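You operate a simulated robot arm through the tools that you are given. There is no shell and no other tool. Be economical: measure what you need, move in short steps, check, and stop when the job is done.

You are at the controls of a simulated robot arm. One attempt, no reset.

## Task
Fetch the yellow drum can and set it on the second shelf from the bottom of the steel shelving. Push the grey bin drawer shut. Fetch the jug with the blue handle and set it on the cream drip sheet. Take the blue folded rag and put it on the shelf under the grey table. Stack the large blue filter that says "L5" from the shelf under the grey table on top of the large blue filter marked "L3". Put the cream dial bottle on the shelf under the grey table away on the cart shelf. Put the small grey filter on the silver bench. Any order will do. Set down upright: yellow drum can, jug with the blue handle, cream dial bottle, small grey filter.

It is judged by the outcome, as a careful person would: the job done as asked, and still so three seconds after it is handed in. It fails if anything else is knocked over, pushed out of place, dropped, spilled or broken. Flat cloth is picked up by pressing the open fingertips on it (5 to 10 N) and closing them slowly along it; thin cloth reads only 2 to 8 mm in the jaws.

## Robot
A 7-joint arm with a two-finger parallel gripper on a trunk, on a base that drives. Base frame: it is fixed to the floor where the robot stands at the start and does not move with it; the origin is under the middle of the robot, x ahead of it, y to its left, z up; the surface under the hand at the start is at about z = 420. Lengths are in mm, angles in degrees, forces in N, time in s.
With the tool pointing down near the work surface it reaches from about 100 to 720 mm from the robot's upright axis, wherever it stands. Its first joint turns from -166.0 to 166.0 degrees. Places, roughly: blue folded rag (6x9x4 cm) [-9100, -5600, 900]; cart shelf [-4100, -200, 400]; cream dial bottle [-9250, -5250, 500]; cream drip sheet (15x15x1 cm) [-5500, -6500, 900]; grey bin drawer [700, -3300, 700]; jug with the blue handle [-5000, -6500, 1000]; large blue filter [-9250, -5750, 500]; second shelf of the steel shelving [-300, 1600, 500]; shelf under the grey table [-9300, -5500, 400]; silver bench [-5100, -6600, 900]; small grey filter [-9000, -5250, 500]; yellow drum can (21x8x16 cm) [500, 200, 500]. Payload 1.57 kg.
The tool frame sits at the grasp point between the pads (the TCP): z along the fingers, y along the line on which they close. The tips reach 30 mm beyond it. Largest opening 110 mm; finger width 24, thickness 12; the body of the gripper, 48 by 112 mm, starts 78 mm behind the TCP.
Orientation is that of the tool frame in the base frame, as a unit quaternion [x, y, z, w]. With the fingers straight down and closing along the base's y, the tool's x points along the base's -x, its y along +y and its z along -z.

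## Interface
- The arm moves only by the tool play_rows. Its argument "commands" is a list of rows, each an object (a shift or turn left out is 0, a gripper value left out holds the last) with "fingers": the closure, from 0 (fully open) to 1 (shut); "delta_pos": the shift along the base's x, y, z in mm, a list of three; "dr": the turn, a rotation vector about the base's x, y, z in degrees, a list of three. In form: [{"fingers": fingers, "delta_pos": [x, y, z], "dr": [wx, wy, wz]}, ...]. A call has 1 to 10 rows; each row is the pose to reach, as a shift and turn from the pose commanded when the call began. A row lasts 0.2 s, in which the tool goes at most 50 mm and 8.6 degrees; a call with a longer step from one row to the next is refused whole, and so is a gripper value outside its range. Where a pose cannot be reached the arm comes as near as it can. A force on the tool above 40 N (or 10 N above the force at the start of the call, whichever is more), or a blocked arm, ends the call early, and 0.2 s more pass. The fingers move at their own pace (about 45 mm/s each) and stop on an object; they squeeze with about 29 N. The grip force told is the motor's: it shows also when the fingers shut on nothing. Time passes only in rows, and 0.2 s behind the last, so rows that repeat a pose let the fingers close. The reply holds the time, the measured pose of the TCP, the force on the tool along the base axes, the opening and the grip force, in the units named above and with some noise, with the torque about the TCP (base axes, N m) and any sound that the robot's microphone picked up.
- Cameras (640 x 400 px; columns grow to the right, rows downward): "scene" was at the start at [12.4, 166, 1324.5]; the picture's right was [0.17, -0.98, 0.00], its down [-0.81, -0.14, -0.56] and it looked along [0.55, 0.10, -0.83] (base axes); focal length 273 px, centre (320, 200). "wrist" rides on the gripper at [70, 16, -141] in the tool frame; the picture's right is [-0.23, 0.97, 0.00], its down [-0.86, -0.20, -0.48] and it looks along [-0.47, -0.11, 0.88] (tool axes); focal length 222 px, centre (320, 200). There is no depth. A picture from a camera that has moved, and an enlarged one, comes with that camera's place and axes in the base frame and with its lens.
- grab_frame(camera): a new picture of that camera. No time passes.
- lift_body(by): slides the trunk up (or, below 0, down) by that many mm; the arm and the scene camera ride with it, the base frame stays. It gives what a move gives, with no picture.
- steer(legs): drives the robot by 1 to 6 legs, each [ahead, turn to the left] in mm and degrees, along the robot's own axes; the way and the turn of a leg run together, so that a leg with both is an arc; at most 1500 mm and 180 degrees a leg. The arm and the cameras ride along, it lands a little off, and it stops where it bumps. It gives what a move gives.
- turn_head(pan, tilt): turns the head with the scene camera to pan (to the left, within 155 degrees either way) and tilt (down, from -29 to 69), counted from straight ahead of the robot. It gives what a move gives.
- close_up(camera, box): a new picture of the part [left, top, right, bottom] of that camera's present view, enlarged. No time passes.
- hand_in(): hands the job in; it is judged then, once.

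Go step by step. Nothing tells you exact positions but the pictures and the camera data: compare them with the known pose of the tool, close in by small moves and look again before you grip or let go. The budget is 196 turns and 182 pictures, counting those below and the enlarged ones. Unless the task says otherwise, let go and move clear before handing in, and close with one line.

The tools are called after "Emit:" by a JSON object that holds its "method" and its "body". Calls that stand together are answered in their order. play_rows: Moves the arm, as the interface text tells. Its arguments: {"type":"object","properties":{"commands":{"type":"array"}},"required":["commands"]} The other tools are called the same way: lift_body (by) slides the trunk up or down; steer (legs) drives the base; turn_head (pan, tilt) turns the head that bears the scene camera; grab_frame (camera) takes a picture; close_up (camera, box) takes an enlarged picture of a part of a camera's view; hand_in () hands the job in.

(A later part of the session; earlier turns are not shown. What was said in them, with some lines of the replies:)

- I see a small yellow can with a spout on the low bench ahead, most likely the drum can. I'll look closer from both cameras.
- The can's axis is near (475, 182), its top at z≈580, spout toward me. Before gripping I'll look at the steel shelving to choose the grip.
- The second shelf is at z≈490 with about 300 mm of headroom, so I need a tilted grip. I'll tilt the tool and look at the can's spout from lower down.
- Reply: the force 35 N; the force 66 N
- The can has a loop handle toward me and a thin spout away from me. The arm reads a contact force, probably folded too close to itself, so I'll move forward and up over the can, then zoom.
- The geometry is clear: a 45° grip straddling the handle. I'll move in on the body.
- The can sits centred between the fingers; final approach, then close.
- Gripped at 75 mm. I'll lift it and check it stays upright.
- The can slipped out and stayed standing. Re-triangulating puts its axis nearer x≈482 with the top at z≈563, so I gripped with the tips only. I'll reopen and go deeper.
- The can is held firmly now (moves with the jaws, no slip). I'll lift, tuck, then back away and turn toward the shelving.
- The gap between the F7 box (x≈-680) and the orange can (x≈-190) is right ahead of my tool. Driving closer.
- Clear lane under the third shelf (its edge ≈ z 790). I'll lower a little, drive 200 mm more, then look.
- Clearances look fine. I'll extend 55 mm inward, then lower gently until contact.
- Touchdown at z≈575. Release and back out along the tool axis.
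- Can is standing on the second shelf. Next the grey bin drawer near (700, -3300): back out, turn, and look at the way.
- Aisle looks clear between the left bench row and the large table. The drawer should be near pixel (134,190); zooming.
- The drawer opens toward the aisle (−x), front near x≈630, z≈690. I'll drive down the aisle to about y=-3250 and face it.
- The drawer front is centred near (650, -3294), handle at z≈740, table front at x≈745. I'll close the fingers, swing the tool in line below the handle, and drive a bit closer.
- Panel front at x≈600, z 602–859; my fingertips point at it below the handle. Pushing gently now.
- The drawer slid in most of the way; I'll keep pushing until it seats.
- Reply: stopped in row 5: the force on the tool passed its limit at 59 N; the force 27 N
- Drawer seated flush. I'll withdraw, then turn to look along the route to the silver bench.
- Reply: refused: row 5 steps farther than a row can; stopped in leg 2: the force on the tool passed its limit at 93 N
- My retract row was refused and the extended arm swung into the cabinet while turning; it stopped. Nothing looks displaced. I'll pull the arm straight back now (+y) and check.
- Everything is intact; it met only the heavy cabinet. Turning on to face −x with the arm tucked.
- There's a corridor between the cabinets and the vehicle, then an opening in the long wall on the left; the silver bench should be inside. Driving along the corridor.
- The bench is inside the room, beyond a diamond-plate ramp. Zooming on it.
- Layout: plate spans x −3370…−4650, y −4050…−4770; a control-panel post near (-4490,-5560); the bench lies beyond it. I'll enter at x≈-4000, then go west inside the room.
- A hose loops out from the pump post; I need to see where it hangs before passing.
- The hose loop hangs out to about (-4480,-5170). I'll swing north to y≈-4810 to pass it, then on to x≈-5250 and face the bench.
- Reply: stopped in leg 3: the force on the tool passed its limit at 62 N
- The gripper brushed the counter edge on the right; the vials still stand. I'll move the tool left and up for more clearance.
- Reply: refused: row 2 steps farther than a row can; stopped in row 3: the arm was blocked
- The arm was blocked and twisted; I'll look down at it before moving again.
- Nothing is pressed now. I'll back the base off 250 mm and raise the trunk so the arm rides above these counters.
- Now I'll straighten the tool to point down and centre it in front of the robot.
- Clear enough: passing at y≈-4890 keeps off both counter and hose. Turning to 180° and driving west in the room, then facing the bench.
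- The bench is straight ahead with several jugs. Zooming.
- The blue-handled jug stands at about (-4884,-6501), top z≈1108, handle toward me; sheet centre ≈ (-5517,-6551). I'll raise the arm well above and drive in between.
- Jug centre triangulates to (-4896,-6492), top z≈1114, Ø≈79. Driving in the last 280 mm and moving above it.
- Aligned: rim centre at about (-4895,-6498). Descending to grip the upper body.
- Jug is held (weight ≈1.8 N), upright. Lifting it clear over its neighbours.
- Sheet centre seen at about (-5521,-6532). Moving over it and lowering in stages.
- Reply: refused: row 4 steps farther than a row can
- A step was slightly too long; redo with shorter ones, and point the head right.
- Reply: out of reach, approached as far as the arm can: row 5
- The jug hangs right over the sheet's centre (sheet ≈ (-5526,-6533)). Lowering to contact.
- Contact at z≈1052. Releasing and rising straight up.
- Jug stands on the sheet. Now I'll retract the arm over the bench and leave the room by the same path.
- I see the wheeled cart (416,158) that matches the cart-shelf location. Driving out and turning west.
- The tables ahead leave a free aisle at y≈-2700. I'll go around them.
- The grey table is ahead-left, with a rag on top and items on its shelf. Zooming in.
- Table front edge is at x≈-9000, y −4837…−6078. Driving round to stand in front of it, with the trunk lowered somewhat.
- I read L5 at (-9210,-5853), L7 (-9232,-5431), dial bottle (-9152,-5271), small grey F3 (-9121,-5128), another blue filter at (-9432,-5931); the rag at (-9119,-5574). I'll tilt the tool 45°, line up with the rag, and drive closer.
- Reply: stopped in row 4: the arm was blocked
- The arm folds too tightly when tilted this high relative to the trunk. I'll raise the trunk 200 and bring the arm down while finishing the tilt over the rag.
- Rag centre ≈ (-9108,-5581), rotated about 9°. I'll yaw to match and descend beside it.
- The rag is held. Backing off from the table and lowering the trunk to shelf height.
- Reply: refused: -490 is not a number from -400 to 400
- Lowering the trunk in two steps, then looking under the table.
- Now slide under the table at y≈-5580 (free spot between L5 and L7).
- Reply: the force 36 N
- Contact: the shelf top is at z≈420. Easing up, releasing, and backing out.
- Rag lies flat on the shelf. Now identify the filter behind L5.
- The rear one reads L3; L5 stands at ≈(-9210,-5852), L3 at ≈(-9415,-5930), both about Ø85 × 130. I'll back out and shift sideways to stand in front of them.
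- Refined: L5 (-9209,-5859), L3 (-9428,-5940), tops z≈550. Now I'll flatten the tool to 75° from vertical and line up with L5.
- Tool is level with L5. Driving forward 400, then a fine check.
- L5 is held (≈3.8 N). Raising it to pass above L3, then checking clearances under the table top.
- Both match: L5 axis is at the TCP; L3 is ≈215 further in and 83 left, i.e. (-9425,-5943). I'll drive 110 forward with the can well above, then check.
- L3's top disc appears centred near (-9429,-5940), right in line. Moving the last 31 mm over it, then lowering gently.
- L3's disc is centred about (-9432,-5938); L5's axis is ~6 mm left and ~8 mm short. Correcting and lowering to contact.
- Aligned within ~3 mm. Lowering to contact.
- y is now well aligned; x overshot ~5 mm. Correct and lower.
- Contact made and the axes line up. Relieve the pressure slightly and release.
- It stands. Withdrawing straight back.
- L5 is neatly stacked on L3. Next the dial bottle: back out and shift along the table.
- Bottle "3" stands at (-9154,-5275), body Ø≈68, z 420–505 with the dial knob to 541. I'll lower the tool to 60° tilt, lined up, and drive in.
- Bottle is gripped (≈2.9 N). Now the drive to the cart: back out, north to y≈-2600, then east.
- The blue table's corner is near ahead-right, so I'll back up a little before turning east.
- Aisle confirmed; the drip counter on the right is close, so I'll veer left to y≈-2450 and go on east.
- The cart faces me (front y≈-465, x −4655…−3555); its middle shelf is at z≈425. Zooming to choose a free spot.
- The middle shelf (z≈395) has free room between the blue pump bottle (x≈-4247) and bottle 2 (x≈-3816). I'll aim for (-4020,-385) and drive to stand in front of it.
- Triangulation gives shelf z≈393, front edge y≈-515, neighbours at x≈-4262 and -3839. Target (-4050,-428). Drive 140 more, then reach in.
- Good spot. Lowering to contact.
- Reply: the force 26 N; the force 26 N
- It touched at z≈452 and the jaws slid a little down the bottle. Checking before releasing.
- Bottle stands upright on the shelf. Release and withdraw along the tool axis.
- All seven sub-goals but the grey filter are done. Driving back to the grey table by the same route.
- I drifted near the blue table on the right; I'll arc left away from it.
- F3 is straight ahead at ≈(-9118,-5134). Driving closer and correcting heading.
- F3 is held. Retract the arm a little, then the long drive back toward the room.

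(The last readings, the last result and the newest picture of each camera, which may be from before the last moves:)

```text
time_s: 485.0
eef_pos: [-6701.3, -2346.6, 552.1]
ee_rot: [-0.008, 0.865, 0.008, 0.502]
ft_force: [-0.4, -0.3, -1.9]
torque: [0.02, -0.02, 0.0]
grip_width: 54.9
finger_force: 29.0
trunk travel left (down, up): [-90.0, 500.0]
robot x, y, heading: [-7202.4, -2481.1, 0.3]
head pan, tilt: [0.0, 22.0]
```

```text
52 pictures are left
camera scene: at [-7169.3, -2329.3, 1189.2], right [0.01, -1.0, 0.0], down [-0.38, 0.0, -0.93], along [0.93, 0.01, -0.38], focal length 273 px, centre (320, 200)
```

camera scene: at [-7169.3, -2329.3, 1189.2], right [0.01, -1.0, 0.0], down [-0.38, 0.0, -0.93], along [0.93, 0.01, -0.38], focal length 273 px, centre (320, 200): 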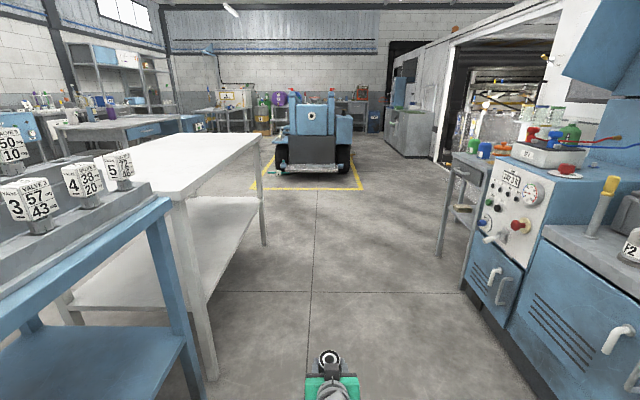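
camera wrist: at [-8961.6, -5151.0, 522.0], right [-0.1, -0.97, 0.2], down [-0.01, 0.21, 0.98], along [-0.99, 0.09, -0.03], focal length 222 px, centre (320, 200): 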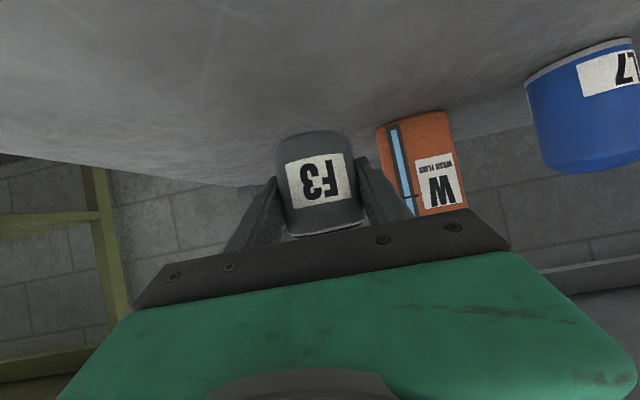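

Emit:
{"method": "steer", "body": {"legs": [[1150, -0.3], [1080, 0], [0, -46.5], [1390, 0], [0, -43.5]]}}

Emit:
{"method": "lift_body", "body": {"by": 350}}

Emit:
{"method": "grab_frame", "body": {"camera": "scene"}}

```text
time_s: 506.6
eef_pos: [-3853.2, -3925.2, 553.3]
ee_rot: [0.597, 0.626, -0.343, 0.365]
ft_force: [1.3, 0.3, -1.4]
torque: [0.0, 0.01, 0.0]
grip_width: 54.0
finger_force: 29.2
trunk travel left (down, up): [-90.0, 500.0]
robot x, y, heading: [-4004.5, -3428.3, -87.7]
head pan, tilt: [0.0, 22.0]
```

```text
time_s: 510.1
eef_pos: [-3852.3, -3925.9, 902.2]
ee_rot: [0.596, 0.627, -0.343, 0.366]
ft_force: [-0.2, -0.2, -1.7]
torque: [-0.01, 0.0, -0.01]
grip_width: 54.1
finger_force: 29.0
trunk travel left (down, up): [-440.0, 150.0]
robot x, y, heading: [-4009.1, -3431.1, -87.6]
head pan, tilt: [0.0, 22.0]
```

```text
51 pictures are left
camera scene: at [-3846.5, -3455.9, 1539.3], right [-1.0, -0.04, 0.0], down [-0.02, 0.37, -0.93], along [0.04, -0.93, -0.37], focal length 273 px, centre (320, 200)
```

scene: 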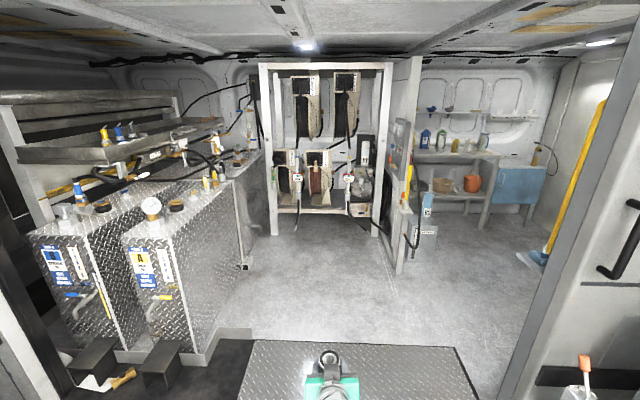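

Clear to enter. I'll first centre the tool in front of the robot, then go in, turning a bit further from the hose.

Emit:
{"method": "play_rows", "body": {"commands": [{"fingers": 1, "delta_pos": [-40, 0, 0]}, {"delta_pos": [-80, 0, 0]}, {"delta_pos": [-120, 0, 0]}, {"delta_pos": [-145, 0, 0]}]}}

Emit:
{"method": "steer", "body": {"legs": [[1320, -2.3], [0, -80]]}}

Emit:
{"method": "turn_head", "body": {"pan": 15, "tilt": 40}}

Emit:
{"method": "grab_frame", "body": {"camera": "scene"}}

```text
time_s: 511.1
eef_pos: [-3999.4, -3925.9, 902.1]
ee_rot: [0.597, 0.627, -0.343, 0.365]
ft_force: [-0.4, -0.3, -1.9]
torque: [-0.02, 0.02, 0.03]
grip_width: 54.1
finger_force: 28.6
trunk travel left (down, up): [-440.0, 150.0]
robot x, y, heading: [-4004.2, -3431.1, -87.9]
head pan, tilt: [0.0, 22.0]
```

```text
time_s: 521.1
eef_pos: [-4488.4, -4786.6, 902.6]
ee_rot: [0.862, 0.064, -0.501, 0.04]
ft_force: [-0.4, 0.2, -1.5]
torque: [0.01, 0.02, -0.05]
grip_width: 53.8
finger_force: 28.9
trunk travel left (down, up): [-440.0, 150.0]
robot x, y, heading: [-3998.5, -4728.4, -172.3]
head pan, tilt: [0.0, 22.0]
```

```text
time_s: 521.9
eef_pos: [-4490.2, -4782.9, 903.4]
ee_rot: [0.863, 0.062, -0.499, 0.042]
ft_force: [0.3, -0.1, -2.0]
torque: [-0.02, -0.02, 0.01]
grip_width: 53.9
finger_force: 29.2
trunk travel left (down, up): [-440.0, 150.0]
robot x, y, heading: [-3993.4, -4728.4, -171.8]
head pan, tilt: [15.0, 40.0]
```

```text
50 pictures are left
camera scene: at [-3989.1, -4918.8, 1510.9], right [-0.39, 0.92, 0.01], down [0.59, 0.26, -0.77], along [-0.71, -0.29, -0.64], focal length 273 px, centre (320, 200)
```

scene: 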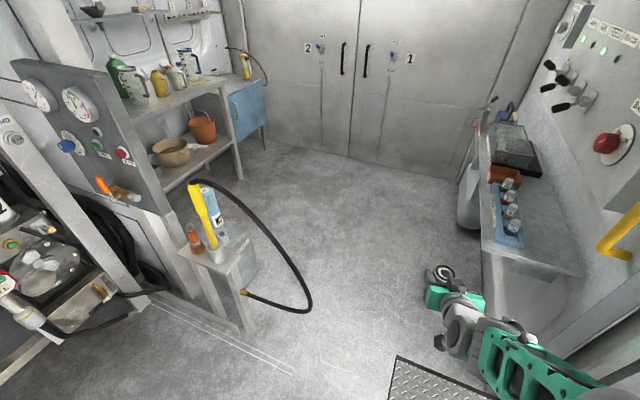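

Emit:
{"method": "steer", "body": {"legs": [[600, 0], [0, -8], [580, 0], [0, 90]]}}

Emit:
{"method": "turn_head", "body": {"pan": 0, "tilt": 30}}

Emit:
{"method": "grab_frame", "body": {"camera": "scene"}}

Emit:
{"method": "grab_frame", "body": {"camera": "wrist"}}

```text
time_s: 530.4
eef_pos: [-5625.6, -5008.2, 872.1]
ee_rot: [0.844, 0.245, -0.457, 0.134]
ft_force: [-1.4, 1.4, -0.8]
torque: [-0.1, -0.08, 0.14]
grip_width: 53.5
finger_force: 28.9
trunk travel left (down, up): [-440.0, 150.0]
robot x, y, heading: [-5166.6, -4806.0, -152.7]
head pan, tilt: [15.0, 40.0]
stopped in leg 4: the robot was blocked; the commanded pose is now the measured one
```

```text
time_s: 531.2
eef_pos: [-5620.7, -5015.2, 875.5]
ee_rot: [0.841, 0.248, -0.461, 0.133]
ft_force: [-0.4, 0.5, -1.5]
torque: [0.0, -0.01, 0.01]
grip_width: 54.0
finger_force: 29.4
trunk travel left (down, up): [-440.0, 150.0]
robot x, y, heading: [-5166.3, -4804.3, -152.3]
head pan, tilt: [0.0, 30.0]
```

```text
49 pictures are left
camera scene: at [-5079.5, -5035.5, 1523.2], right [-0.46, 0.88, 0.06], down [0.42, 0.28, -0.86], along [-0.78, -0.38, -0.5], focal length 273 px, centre (320, 200)
```

scene: 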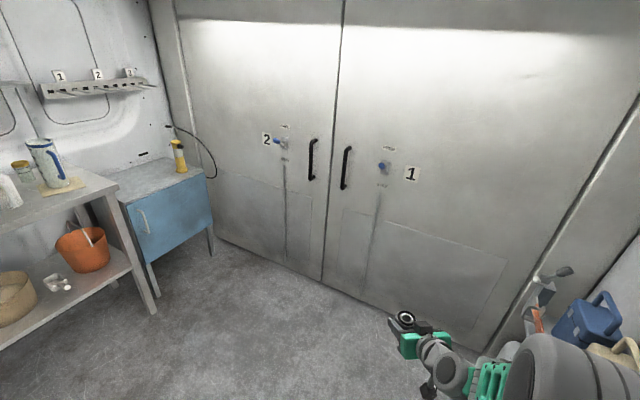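

```text
48 pictures are left
camera wrist: at [-5480.8, -4943.6, 892.7], right [0.43, -0.89, 0.19], down [-0.16, 0.13, 0.98], along [-0.89, -0.45, -0.08], focal length 222 px, centre (320, 200)
```

wrist: 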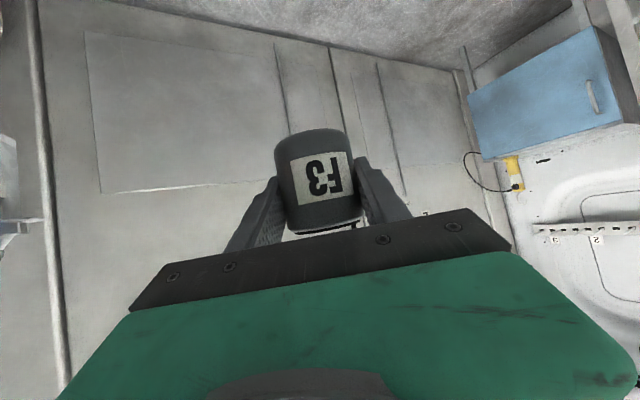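

The base's rear corner met the counter while turning. Driving forward away from it first, then completing the turn.

Emit:
{"method": "steer", "body": {"legs": [[220, 0]]}}

Emit:
{"method": "turn_head", "body": {"pan": -75, "tilt": 35}}

Emit:
{"method": "grab_frame", "body": {"camera": "scene"}}

```text
time_s: 531.9
eef_pos: [-5660.3, -4943.8, 858.5]
ee_rot: [0.837, 0.237, -0.457, 0.185]
ft_force: [-1.3, 2.8, -2.3]
torque: [-0.08, -0.05, 0.1]
grip_width: 53.8
finger_force: 28.9
trunk travel left (down, up): [-440.0, 150.0]
robot x, y, heading: [-5170.1, -4813.9, -153.2]
head pan, tilt: [0.0, 30.0]
stopped in leg 1: the robot was blocked; the commanded pose is now the measured one
```

```text
time_s: 533.4
eef_pos: [-5655.4, -4953.1, 860.5]
ee_rot: [0.835, 0.244, -0.457, 0.185]
ft_force: [0.6, 0.6, -1.7]
torque: [0.01, 0.04, 0.0]
grip_width: 53.8
finger_force: 29.1
trunk travel left (down, up): [-440.0, 150.0]
robot x, y, heading: [-5171.2, -4807.9, -152.9]
head pan, tilt: [-75.0, 35.0]
```

```text
47 pictures are left
camera scene: at [-5068.3, -4923.8, 1520.4], right [0.74, 0.67, 0.01], down [0.37, -0.39, -0.85], along [-0.56, 0.63, -0.53], focal length 273 px, centre (320, 200)
```

scene: 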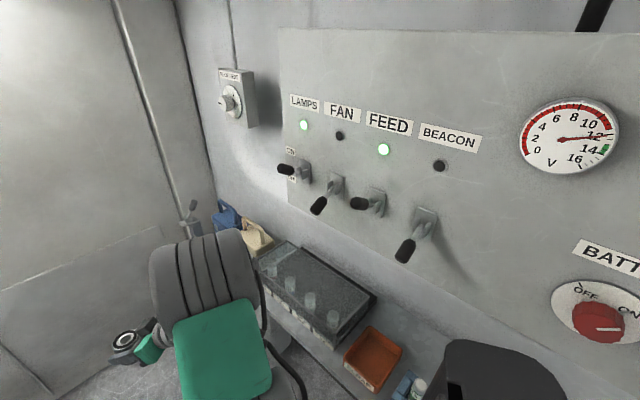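

Emit:
{"method": "turn_head", "body": {"pan": -110, "tilt": 65}}

Emit:
{"method": "grab_frame", "body": {"camera": "scene"}}

Emit:
{"method": "turn_head", "body": {"pan": 20, "tilt": 65}}

Emit:
{"method": "grab_frame", "body": {"camera": "scene"}}

```text
time_s: 534.4
eef_pos: [-5655.3, -4952.1, 861.0]
ee_rot: [0.835, 0.243, -0.457, 0.184]
ft_force: [0.3, 0.0, -1.7]
torque: [0.02, 0.0, -0.01]
grip_width: 53.5
finger_force: 28.9
trunk travel left (down, up): [-440.0, 150.0]
robot x, y, heading: [-5168.4, -4812.3, -152.4]
head pan, tilt: [-110.0, 65.0]
```

```text
46 pictures are left
camera scene: at [-5017.0, -4926.8, 1479.3], right [0.99, 0.13, -0.02], down [0.11, -0.88, -0.47], along [-0.08, 0.46, -0.89], focal length 273 px, centre (320, 200)
```

scene: 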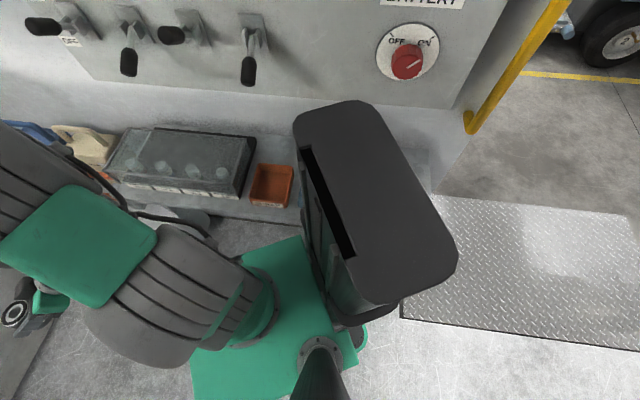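

```text
time_s: 536.5
eef_pos: [-5655.9, -4952.1, 861.2]
ee_rot: [0.836, 0.243, -0.456, 0.185]
ft_force: [-0.2, 0.0, -2.3]
torque: [0.02, 0.03, 0.02]
grip_width: 53.8
finger_force: 29.1
trunk travel left (down, up): [-440.0, 150.0]
robot x, y, heading: [-5172.2, -4813.9, -152.9]
head pan, tilt: [20.0, 65.0]
```

```text
45 pictures are left
camera scene: at [-5052.9, -5029.4, 1475.6], right [-0.73, 0.68, 0.04], down [0.61, 0.68, -0.41], along [-0.31, -0.27, -0.91], focal length 273 px, centre (320, 200)
```

scene: 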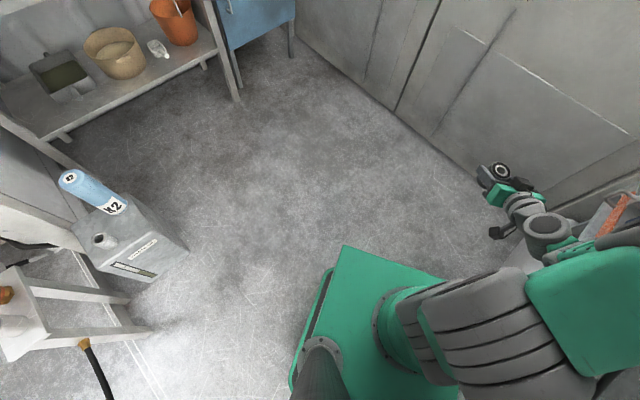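

A tall column at my rear right is what met the counter. I'll undo the rotation (turn right) to free it.

Emit:
{"method": "steer", "body": {"legs": [[0, -20]]}}

Emit:
{"method": "turn_head", "body": {"pan": -110, "tilt": 60}}

Emit:
{"method": "grab_frame", "body": {"camera": "scene"}}

```text
time_s: 537.2
eef_pos: [-5689.3, -4878.0, 836.7]
ee_rot: [0.838, 0.215, -0.451, 0.221]
ft_force: [-1.1, 1.8, -1.8]
torque: [-0.11, -0.01, 0.14]
grip_width: 53.1
finger_force: 28.9
trunk travel left (down, up): [-440.0, 150.0]
robot x, y, heading: [-5173.5, -4814.5, -154.1]
head pan, tilt: [20.0, 65.0]
stopped in leg 1: the robot was blocked; the commanded pose is now the measured one
```

```text
time_s: 539.4
eef_pos: [-5685.7, -4886.8, 839.6]
ee_rot: [0.835, 0.222, -0.451, 0.222]
ft_force: [0.6, 0.4, -1.0]
torque: [0.03, -0.06, 0.0]
grip_width: 53.6
finger_force: 29.1
trunk travel left (down, up): [-440.0, 150.0]
robot x, y, heading: [-5171.0, -4809.5, -153.1]
head pan, tilt: [-110.0, 60.0]
```

```text
44 pictures are left
camera scene: at [-5025.5, -4915.3, 1485.2], right [0.99, 0.12, -0.01], down [0.09, -0.84, -0.53], along [-0.07, 0.53, -0.85], focal length 273 px, centre (320, 200)
```

scene: 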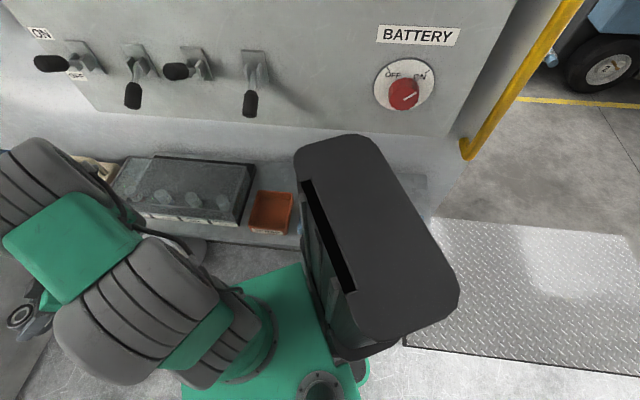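

Both directions report blocked, and the arm has swung toward the counter's far end. I'll move the arm up and away to the left first, in case it is what's touching.

Emit:
{"method": "play_rows", "body": {"commands": [{"fingers": 1, "delta_pos": [0, -15, 30]}, {"delta_pos": [5, -40, 60]}, {"delta_pos": [10, -70, 90]}, {"delta_pos": [20, -105, 110]}, {"delta_pos": [30, -140, 120]}]}}

Emit:
{"method": "turn_head", "body": {"pan": -30, "tilt": 55}}

Emit:
{"method": "grab_frame", "body": {"camera": "scene"}}

```text
time_s: 540.5
eef_pos: [-5685.0, -4955.3, 946.5]
ee_rot: [0.834, 0.204, -0.453, 0.239]
ft_force: [-0.6, 2.0, -1.7]
torque: [-0.07, -0.06, 0.19]
grip_width: 53.4
finger_force: 29.9
trunk travel left (down, up): [-440.0, 150.0]
robot x, y, heading: [-5171.8, -4812.2, -154.1]
head pan, tilt: [-110.0, 60.0]
stopped in row 5: the arm was blocked; the commanded pose is now the measured one
```

```text
time_s: 542.0
eef_pos: [-5678.2, -4966.8, 948.1]
ee_rot: [0.833, 0.211, -0.453, 0.238]
ft_force: [0.5, -0.6, -1.8]
torque: [0.01, -0.02, 0.02]
grip_width: 53.6
finger_force: 29.0
trunk travel left (down, up): [-440.0, 150.0]
robot x, y, heading: [-5167.2, -4815.8, -153.5]
head pan, tilt: [-30.0, 55.0]
```

```text
43 pictures are left
camera scene: at [-5091.4, -4975.4, 1490.2], right [0.06, 1.0, 0.03], down [0.81, -0.03, -0.59], along [-0.59, 0.06, -0.81], focal length 273 px, centre (320, 200)
```

scene: 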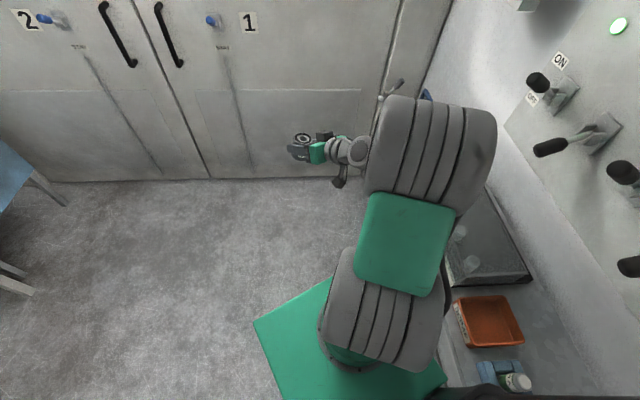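

The shoulder/elbow is leaning over the counter's edge. I'll raise the trunk to lift it clear, then swing the arm left.

Emit:
{"method": "lift_body", "body": {"by": 140}}

Emit:
{"method": "play_rows", "body": {"commands": [{"fingers": 1, "delta_pos": [10, -22, 0]}, {"delta_pos": [20, -44, 0]}, {"delta_pos": [32, -66, 0]}, {"delta_pos": [44, -90, 0]}, {"delta_pos": [56, -112, 0]}, {"delta_pos": [67, -134, 0]}]}}

Emit:
{"method": "grab_frame", "body": {"camera": "scene"}}

```text
time_s: 543.7
eef_pos: [-5678.8, -4967.3, 1089.1]
ee_rot: [0.833, 0.211, -0.453, 0.238]
ft_force: [-0.3, -0.1, -2.1]
torque: [0.03, 0.01, -0.04]
grip_width: 53.8
finger_force: 28.9
trunk travel left (down, up): [-580.0, 10.0]
robot x, y, heading: [-5167.5, -4816.9, -153.3]
head pan, tilt: [-30.0, 55.0]
```

```text
time_s: 544.2
eef_pos: [-5685.4, -4950.1, 1080.7]
ee_rot: [0.831, 0.197, -0.454, 0.254]
ft_force: [-1.8, 2.4, -2.2]
torque: [-0.1, -0.05, 0.16]
grip_width: 53.5
finger_force: 29.1
trunk travel left (down, up): [-580.0, 10.0]
robot x, y, heading: [-5170.3, -4816.9, -154.2]
head pan, tilt: [-30.0, 55.0]
stopped in row 2: the arm was blocked; the commanded pose is now the measured one
```

```text
42 pictures are left
camera scene: at [-5098.2, -4970.8, 1630.9], right [0.07, 1.0, 0.03], down [0.81, -0.04, -0.58], along [-0.58, 0.06, -0.81], focal length 273 px, centre (320, 200)
```

scene: 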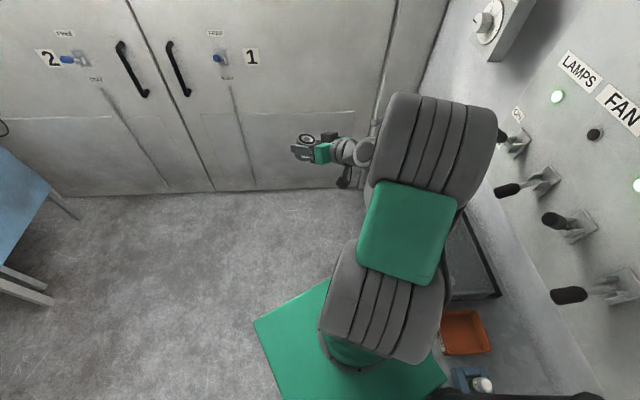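

The arm itself seems at a wrist limit (too high while tilted), and the base is leaning slightly off the counter. I'll lower the tool first, then nudge the base forward again.

Emit:
{"method": "play_rows", "body": {"commands": [{"fingers": 1, "delta_pos": [-5, 0, -30]}, {"delta_pos": [-10, 0, -60]}, {"delta_pos": [-15, 0, -90]}, {"delta_pos": [-20, 0, -120]}]}}

Emit:
{"method": "steer", "body": {"legs": [[120, 0]]}}

Emit:
{"method": "grab_frame", "body": {"camera": "scene"}}

```text
time_s: 545.2
eef_pos: [-5701.9, -4964.1, 964.1]
ee_rot: [0.83, 0.204, -0.452, 0.253]
ft_force: [0.8, 0.3, -2.1]
torque: [0.02, 0.01, 0.02]
grip_width: 53.6
finger_force: 29.1
trunk travel left (down, up): [-580.0, 10.0]
robot x, y, heading: [-5170.1, -4817.4, -153.7]
head pan, tilt: [-30.0, 55.0]
```

```text
time_s: 546.4
eef_pos: [-5812.1, -5014.4, 962.1]
ee_rot: [0.832, 0.2, -0.451, 0.253]
ft_force: [-0.5, 0.1, -2.3]
torque: [-0.02, -0.02, 0.02]
grip_width: 53.6
finger_force: 29.0
trunk travel left (down, up): [-580.0, 10.0]
robot x, y, heading: [-5277.6, -4870.8, -153.7]
head pan, tilt: [-30.0, 55.0]
```

```text
41 pictures are left
camera scene: at [-5224.2, -4978.7, 1630.5], right [0.06, 1.0, 0.0], down [0.82, -0.05, -0.57], along [-0.57, 0.04, -0.82], focal length 273 px, centre (320, 200)
```

scene: 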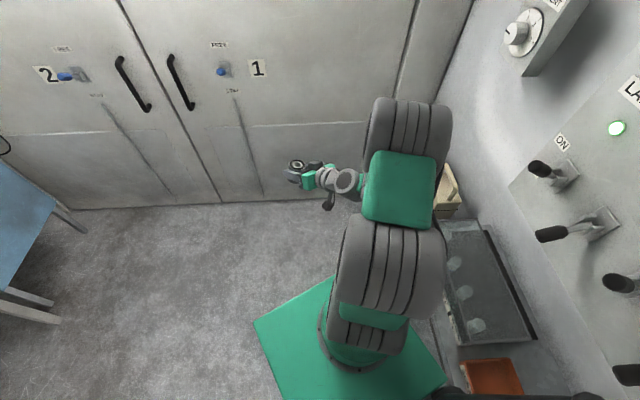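

Free again and level. Move a bit further, finish the turn, and check that the counter items are still in place.

Emit:
{"method": "steer", "body": {"legs": [[150, 0], [0, 63]]}}

Emit:
{"method": "turn_head", "body": {"pan": 150, "tilt": 35}}

Emit:
{"method": "grab_frame", "body": {"camera": "scene"}}

```text
time_s: 550.6
eef_pos: [-5520.8, -5478.4, 962.9]
ee_rot: [0.602, 0.608, -0.252, 0.453]
ft_force: [-0.3, 0.8, -1.8]
torque: [0.0, 0.05, 0.02]
grip_width: 53.8
finger_force: 29.4
trunk travel left (down, up): [-580.0, 10.0]
robot x, y, heading: [-5409.1, -4933.2, -90.1]
head pan, tilt: [-30.0, 55.0]
```

```text
time_s: 553.2
eef_pos: [-5519.5, -5479.7, 962.2]
ee_rot: [0.602, 0.609, -0.251, 0.452]
ft_force: [0.0, 0.4, -1.5]
torque: [0.01, 0.0, 0.04]
grip_width: 53.8
finger_force: 29.4
trunk travel left (down, up): [-580.0, 10.0]
robot x, y, heading: [-5409.2, -4936.7, -90.2]
head pan, tilt: [150.0, 35.0]
```

```text
40 pictures are left
camera scene: at [-5208.3, -4801.7, 1658.7], right [0.86, -0.5, 0.0], down [-0.29, -0.5, -0.82], along [0.41, 0.71, -0.57], focal length 273 px, centre (320, 200)
```

scene: 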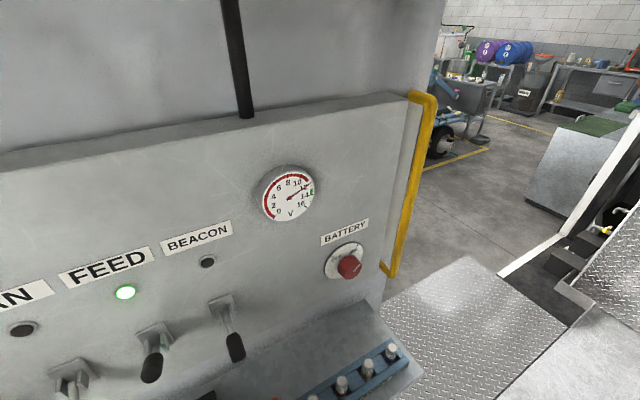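

The four vials and the switches are undisturbed. Now I'll restore the tool's attitude (filter upright), centre it, and approach the bench.

Emit:
{"method": "play_rows", "body": {"commands": [{"fingers": 1, "delta_pos": [35, 8, 0], "dr": [0.05, 2.2, -1.4]}, {"delta_pos": [70, 16, 0], "dr": [0.1, 4.4, -2.8]}, {"delta_pos": [105, 24, 0], "dr": [0.15, 6.6, -4.2]}, {"delta_pos": [140, 32, 0], "dr": [0.2, 8.8, -5.5]}, {"delta_pos": [175, 40, 0], "dr": [0.25, 11, -6.9]}, {"delta_pos": [210, 45, 0], "dr": [0.3, 13.2, -8.3]}]}}

Emit:
{"method": "steer", "body": {"legs": [[0, 20], [830, 0], [0, -20]]}}

Emit:
{"method": "turn_head", "body": {"pan": 8, "tilt": 42}}

Emit:
{"method": "grab_frame", "body": {"camera": "scene"}}

Emit:
{"method": "grab_frame", "body": {"camera": "wrist"}}

```text
time_s: 554.6
eef_pos: [-5308.9, -5432.8, 963.2]
ee_rot: [0.613, 0.612, -0.349, 0.359]
ft_force: [-0.4, 0.6, -1.4]
torque: [0.01, 0.01, -0.02]
grip_width: 53.8
finger_force: 29.4
trunk travel left (down, up): [-580.0, 10.0]
robot x, y, heading: [-5412.0, -4935.6, -90.2]
head pan, tilt: [150.0, 35.0]
```

```text
time_s: 559.9
eef_pos: [-4876.7, -6123.8, 962.9]
ee_rot: [0.498, 0.708, -0.281, 0.414]
ft_force: [0.3, 0.6, -2.2]
torque: [0.0, -0.03, 0.04]
grip_width: 53.7
finger_force: 28.8
trunk travel left (down, up): [-580.0, 10.0]
robot x, y, heading: [-5143.3, -5692.8, -69.9]
head pan, tilt: [150.0, 35.0]
stopped in leg 2: the robot was blocked; the commanded pose is now the measured one
```

```text
time_s: 562.2
eef_pos: [-4877.9, -6123.6, 963.2]
ee_rot: [0.497, 0.709, -0.281, 0.414]
ft_force: [0.2, 0.3, -1.9]
torque: [0.01, 0.01, -0.02]
grip_width: 53.6
finger_force: 29.0
trunk travel left (down, up): [-580.0, 10.0]
robot x, y, heading: [-5141.3, -5687.2, -70.0]
head pan, tilt: [8.0, 42.0]
```

```text
39 pictures are left
camera scene: at [-4974.5, -5655.8, 1648.2], right [-0.88, -0.47, 0.0], down [-0.31, 0.59, -0.74], along [0.35, -0.66, -0.67], focal length 273 px, centre (320, 200)
```

scene: 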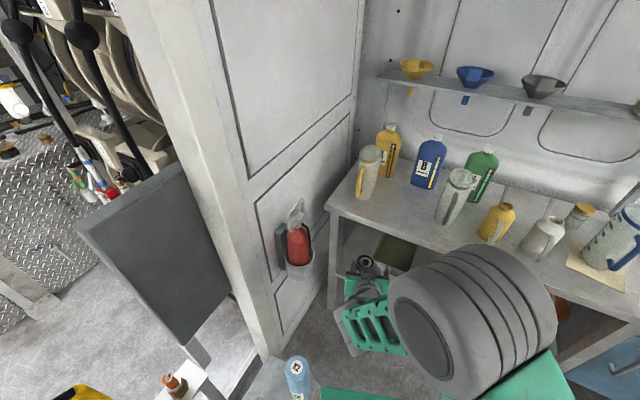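

```text
38 pictures are left
camera wrist: at [-4916.6, -5970.9, 972.8], right [0.95, 0.23, 0.21], down [-0.19, -0.09, 0.98], along [0.24, -0.97, -0.04], focal length 222 px, centre (320, 200)
```

wrist: 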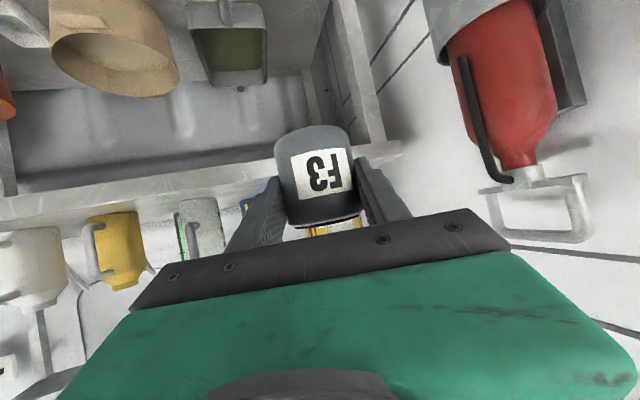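

The base bumped something on the left, likely the K2 box. I'll back off a little, straighten, and check it.

Emit:
{"method": "steer", "body": {"legs": [[-130, 0], [0, -20]]}}

Emit:
{"method": "turn_head", "body": {"pan": 35, "tilt": 55}}

Emit:
{"method": "grab_frame", "body": {"camera": "scene"}}

```text
time_s: 564.5
eef_pos: [-5082.6, -6067.1, 963.0]
ee_rot: [0.613, 0.612, -0.349, 0.359]
ft_force: [0.2, 0.5, -1.2]
torque: [0.03, 0.01, 0.01]
grip_width: 53.7
finger_force: 28.7
trunk travel left (down, up): [-580.0, 10.0]
robot x, y, heading: [-5180.4, -5567.7, -90.0]
head pan, tilt: [8.0, 42.0]
```

```text
time_s: 565.4
eef_pos: [-5082.0, -6067.3, 961.2]
ee_rot: [0.612, 0.613, -0.348, 0.359]
ft_force: [-0.1, -0.2, -2.3]
torque: [0.03, -0.01, 0.01]
grip_width: 53.6
finger_force: 29.2
trunk travel left (down, up): [-580.0, 10.0]
robot x, y, heading: [-5184.1, -5572.1, -89.7]
head pan, tilt: [35.0, 55.0]
```

```text
37 pictures are left
camera scene: at [-4986.3, -5569.6, 1630.5], right [-0.82, -0.57, 0.0], down [-0.47, 0.67, -0.57], along [0.33, -0.47, -0.82], focal length 273 px, centre (320, 200)
```

scene: 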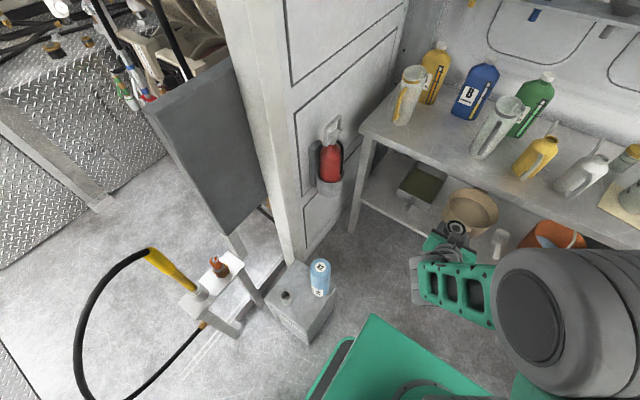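

K2 still stands, box in place. Driving straight 280, then moving the arm left to the vacated gap.

Emit:
{"method": "steer", "body": {"legs": [[280, 0]]}}

Emit:
{"method": "play_rows", "body": {"commands": [{"fingers": 1, "delta_pos": [40, 15, 10]}, {"delta_pos": [80, 25, 20]}, {"delta_pos": [120, 25, 25]}, {"delta_pos": [160, 20, 25]}, {"delta_pos": [192, 15, 25]}]}}

Emit:
{"method": "turn_head", "body": {"pan": 12, "tilt": 45}}

Emit:
{"method": "grab_frame", "body": {"camera": "scene"}}

Emit:
{"method": "grab_frame", "body": {"camera": "wrist"}}

```text
time_s: 567.4
eef_pos: [-5080.4, -6339.2, 962.6]
ee_rot: [0.611, 0.613, -0.348, 0.36]
ft_force: [-0.4, 0.4, -1.9]
torque: [0.03, -0.01, -0.02]
grip_width: 53.8
finger_force: 29.1
trunk travel left (down, up): [-580.0, 10.0]
robot x, y, heading: [-5185.1, -5841.1, -89.7]
head pan, tilt: [35.0, 55.0]
```

```text
time_s: 568.6
eef_pos: [-4888.0, -6324.0, 987.1]
ee_rot: [0.611, 0.614, -0.348, 0.36]
ft_force: [-0.2, -0.2, -2.2]
torque: [0.03, 0.0, 0.0]
grip_width: 53.8
finger_force: 29.1
trunk travel left (down, up): [-580.0, 10.0]
robot x, y, heading: [-5182.3, -5839.8, -89.7]
head pan, tilt: [35.0, 55.0]
```

```text
time_s: 569.4
eef_pos: [-4888.3, -6324.7, 986.7]
ee_rot: [0.611, 0.614, -0.347, 0.359]
ft_force: [0.4, -0.1, -2.7]
torque: [-0.01, 0.0, -0.02]
grip_width: 53.7
finger_force: 29.1
trunk travel left (down, up): [-580.0, 10.0]
robot x, y, heading: [-5182.2, -5837.7, -89.7]
head pan, tilt: [12.0, 45.0]
```

```text
36 pictures are left
camera scene: at [-5009.5, -5861.7, 1643.8], right [-0.98, -0.21, 0.0], down [-0.15, 0.69, -0.71], along [0.15, -0.69, -0.71], focal length 273 px, centre (320, 200)
```

scene: 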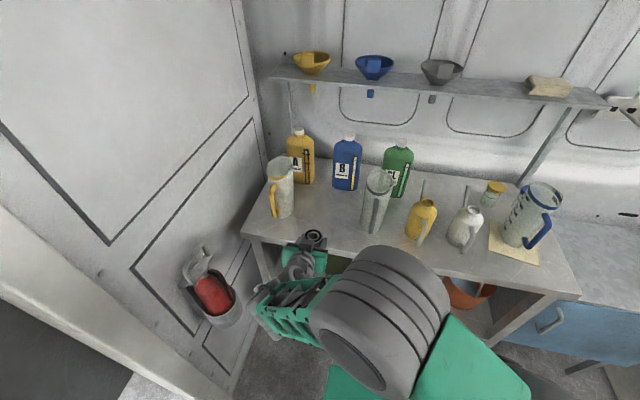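

```text
35 pictures are left
camera wrist: at [-4874.9, -6167.8, 997.3], right [0.97, -0.1, 0.21], down [-0.21, -0.02, 0.98], along [-0.1, -0.99, -0.04], focal length 222 px, centre (320, 200)
```

wrist: 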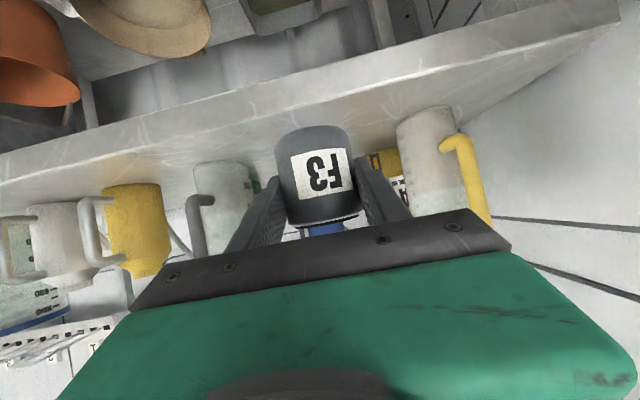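

The gap between the jugs (x −5014…−4769) is centred on my tool. Moving in over the bench to y≈-6450 and lowering.

Emit:
{"method": "play_rows", "body": {"commands": [{"delta_pos": [-2, -40, 0]}, {"delta_pos": [-3, -85, -5]}, {"delta_pos": [-3, -126, -10]}, {"delta_pos": [-3, -126, -30]}, {"delta_pos": [-3, -126, -40]}]}}

Emit:
{"method": "grab_frame", "body": {"camera": "wrist"}}

Emit:
{"method": "play_rows", "body": {"commands": [{"delta_pos": [0, 0, -4]}, {"delta_pos": [0, 0, -8]}]}}

```text
time_s: 570.6
eef_pos: [-4891.6, -6451.2, 948.6]
ee_rot: [0.611, 0.614, -0.348, 0.359]
ft_force: [-0.6, 0.6, -2.0]
torque: [0.0, 0.01, -0.01]
grip_width: 53.8
finger_force: 29.3
trunk travel left (down, up): [-580.0, 10.0]
robot x, y, heading: [-5182.3, -5840.6, -90.1]
head pan, tilt: [12.0, 45.0]
```

```text
34 pictures are left
camera wrist: at [-4877.8, -6293.4, 957.8], right [0.97, -0.1, 0.21], down [-0.21, -0.02, 0.98], along [-0.1, -0.99, -0.04], focal length 222 px, centre (320, 200)
```

wrist: 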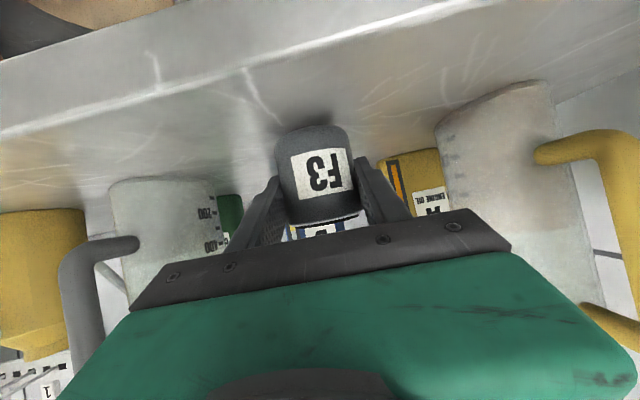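

```text
time_s: 571.2
eef_pos: [-4890.8, -6450.2, 945.0]
ee_rot: [0.611, 0.612, -0.349, 0.362]
ft_force: [-2.7, 2.8, 14.4]
torque: [-0.24, 0.35, -0.09]
grip_width: 53.7
finger_force: 28.4
trunk travel left (down, up): [-580.0, 10.0]
robot x, y, heading: [-5183.3, -5842.2, -89.7]
head pan, tilt: [12.0, 45.0]
```

Contact on the bench. Release and withdraw.

Emit:
{"method": "play_rows", "body": {"commands": [{"delta_pos": [0, 0, 3]}, {"delta_pos": [0, 0, 3], "fingers": 0.45}, {"delta_pos": [0, 0, 3], "fingers": 0.35}, {"delta_pos": [0, 0, 3], "fingers": 0.2}, {"delta_pos": [0, 0, 3], "fingers": 0.2}, {"delta_pos": [0, 0, 3], "fingers": 0.2}, {"delta_pos": [0, 20, 12]}, {"delta_pos": [0, 55, 30]}, {"delta_pos": [0, 95, 50]}, {"delta_pos": [0, 135, 70]}]}}

Emit:
{"method": "grab_frame", "body": {"camera": "wrist"}}

Emit:
{"method": "grab_frame", "body": {"camera": "scene"}}

```text
time_s: 573.4
eef_pos: [-4891.9, -6315.7, 1012.0]
ee_rot: [0.611, 0.614, -0.348, 0.36]
ft_force: [0.7, 0.1, 0.3]
torque: [0.01, 0.0, 0.03]
grip_width: 88.3
finger_force: 0.0
trunk travel left (down, up): [-580.0, 10.0]
robot x, y, heading: [-5182.8, -5841.4, -89.6]
head pan, tilt: [12.0, 45.0]
```

```text
33 pictures are left
camera wrist: at [-4877.8, -6158.0, 1021.9], right [0.97, -0.1, 0.21], down [-0.21, -0.01, 0.98], along [-0.1, -0.99, -0.04], focal length 222 px, centre (320, 200)
```

wrist: 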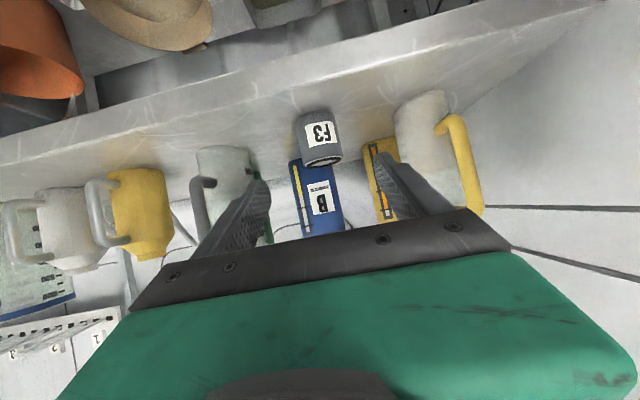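

```text
32 pictures are left
camera scene: at [-5010.0, -5861.1, 1643.9], right [-0.98, -0.21, 0.0], down [-0.15, 0.69, -0.71], along [0.15, -0.69, -0.71], focal length 273 px, centre (320, 200)
```

scene: 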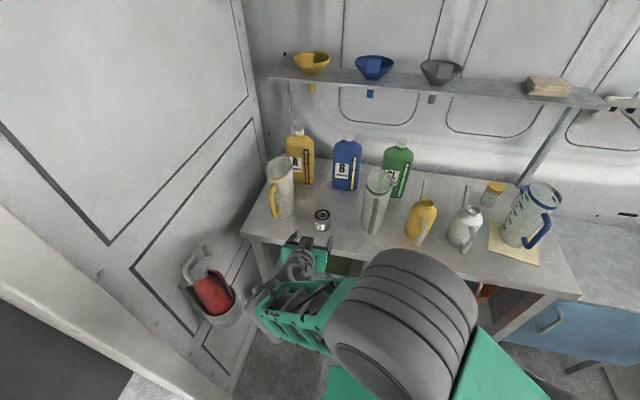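

F3 stands upright on the bench and the jug is still on its sheet. A last look behind at the counter I brushed earlier.

Emit:
{"method": "turn_head", "body": {"pan": -155, "tilt": 25}}

Emit:
{"method": "grab_frame", "body": {"camera": "scene"}}

```text
time_s: 576.0
eef_pos: [-4890.4, -6316.4, 1011.8]
ee_rot: [0.611, 0.614, -0.348, 0.36]
ft_force: [0.6, -0.1, -1.1]
torque: [-0.02, -0.02, -0.01]
grip_width: 87.9
finger_force: 0.0
trunk travel left (down, up): [-580.0, 10.0]
robot x, y, heading: [-5183.8, -5840.3, -89.9]
head pan, tilt: [-154.7, 25.0]
```

```text
31 pictures are left
camera scene: at [-5066.8, -5699.0, 1674.5], right [0.9, 0.43, 0.0], down [0.18, -0.38, -0.91], along [-0.39, 0.82, -0.42], focal length 273 px, centre (320, 200)
```

scene: 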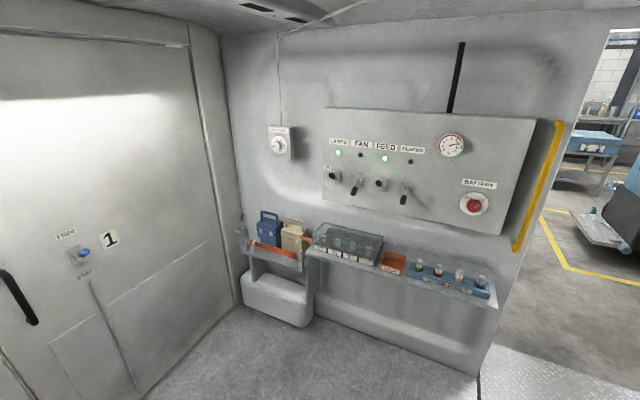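

The counter items are all standing in place, and the gripper is clear of everything. Handing in.

Emit:
{"method": "hand_in", "body": {}}

```text
The job is handed in.
```

I did all seven tasks and handed the job in; nothing was knocked over or dropped in the pictures I took, though the arm or base bumped a cabinet, a counter and, I think, the K2 box while driving.
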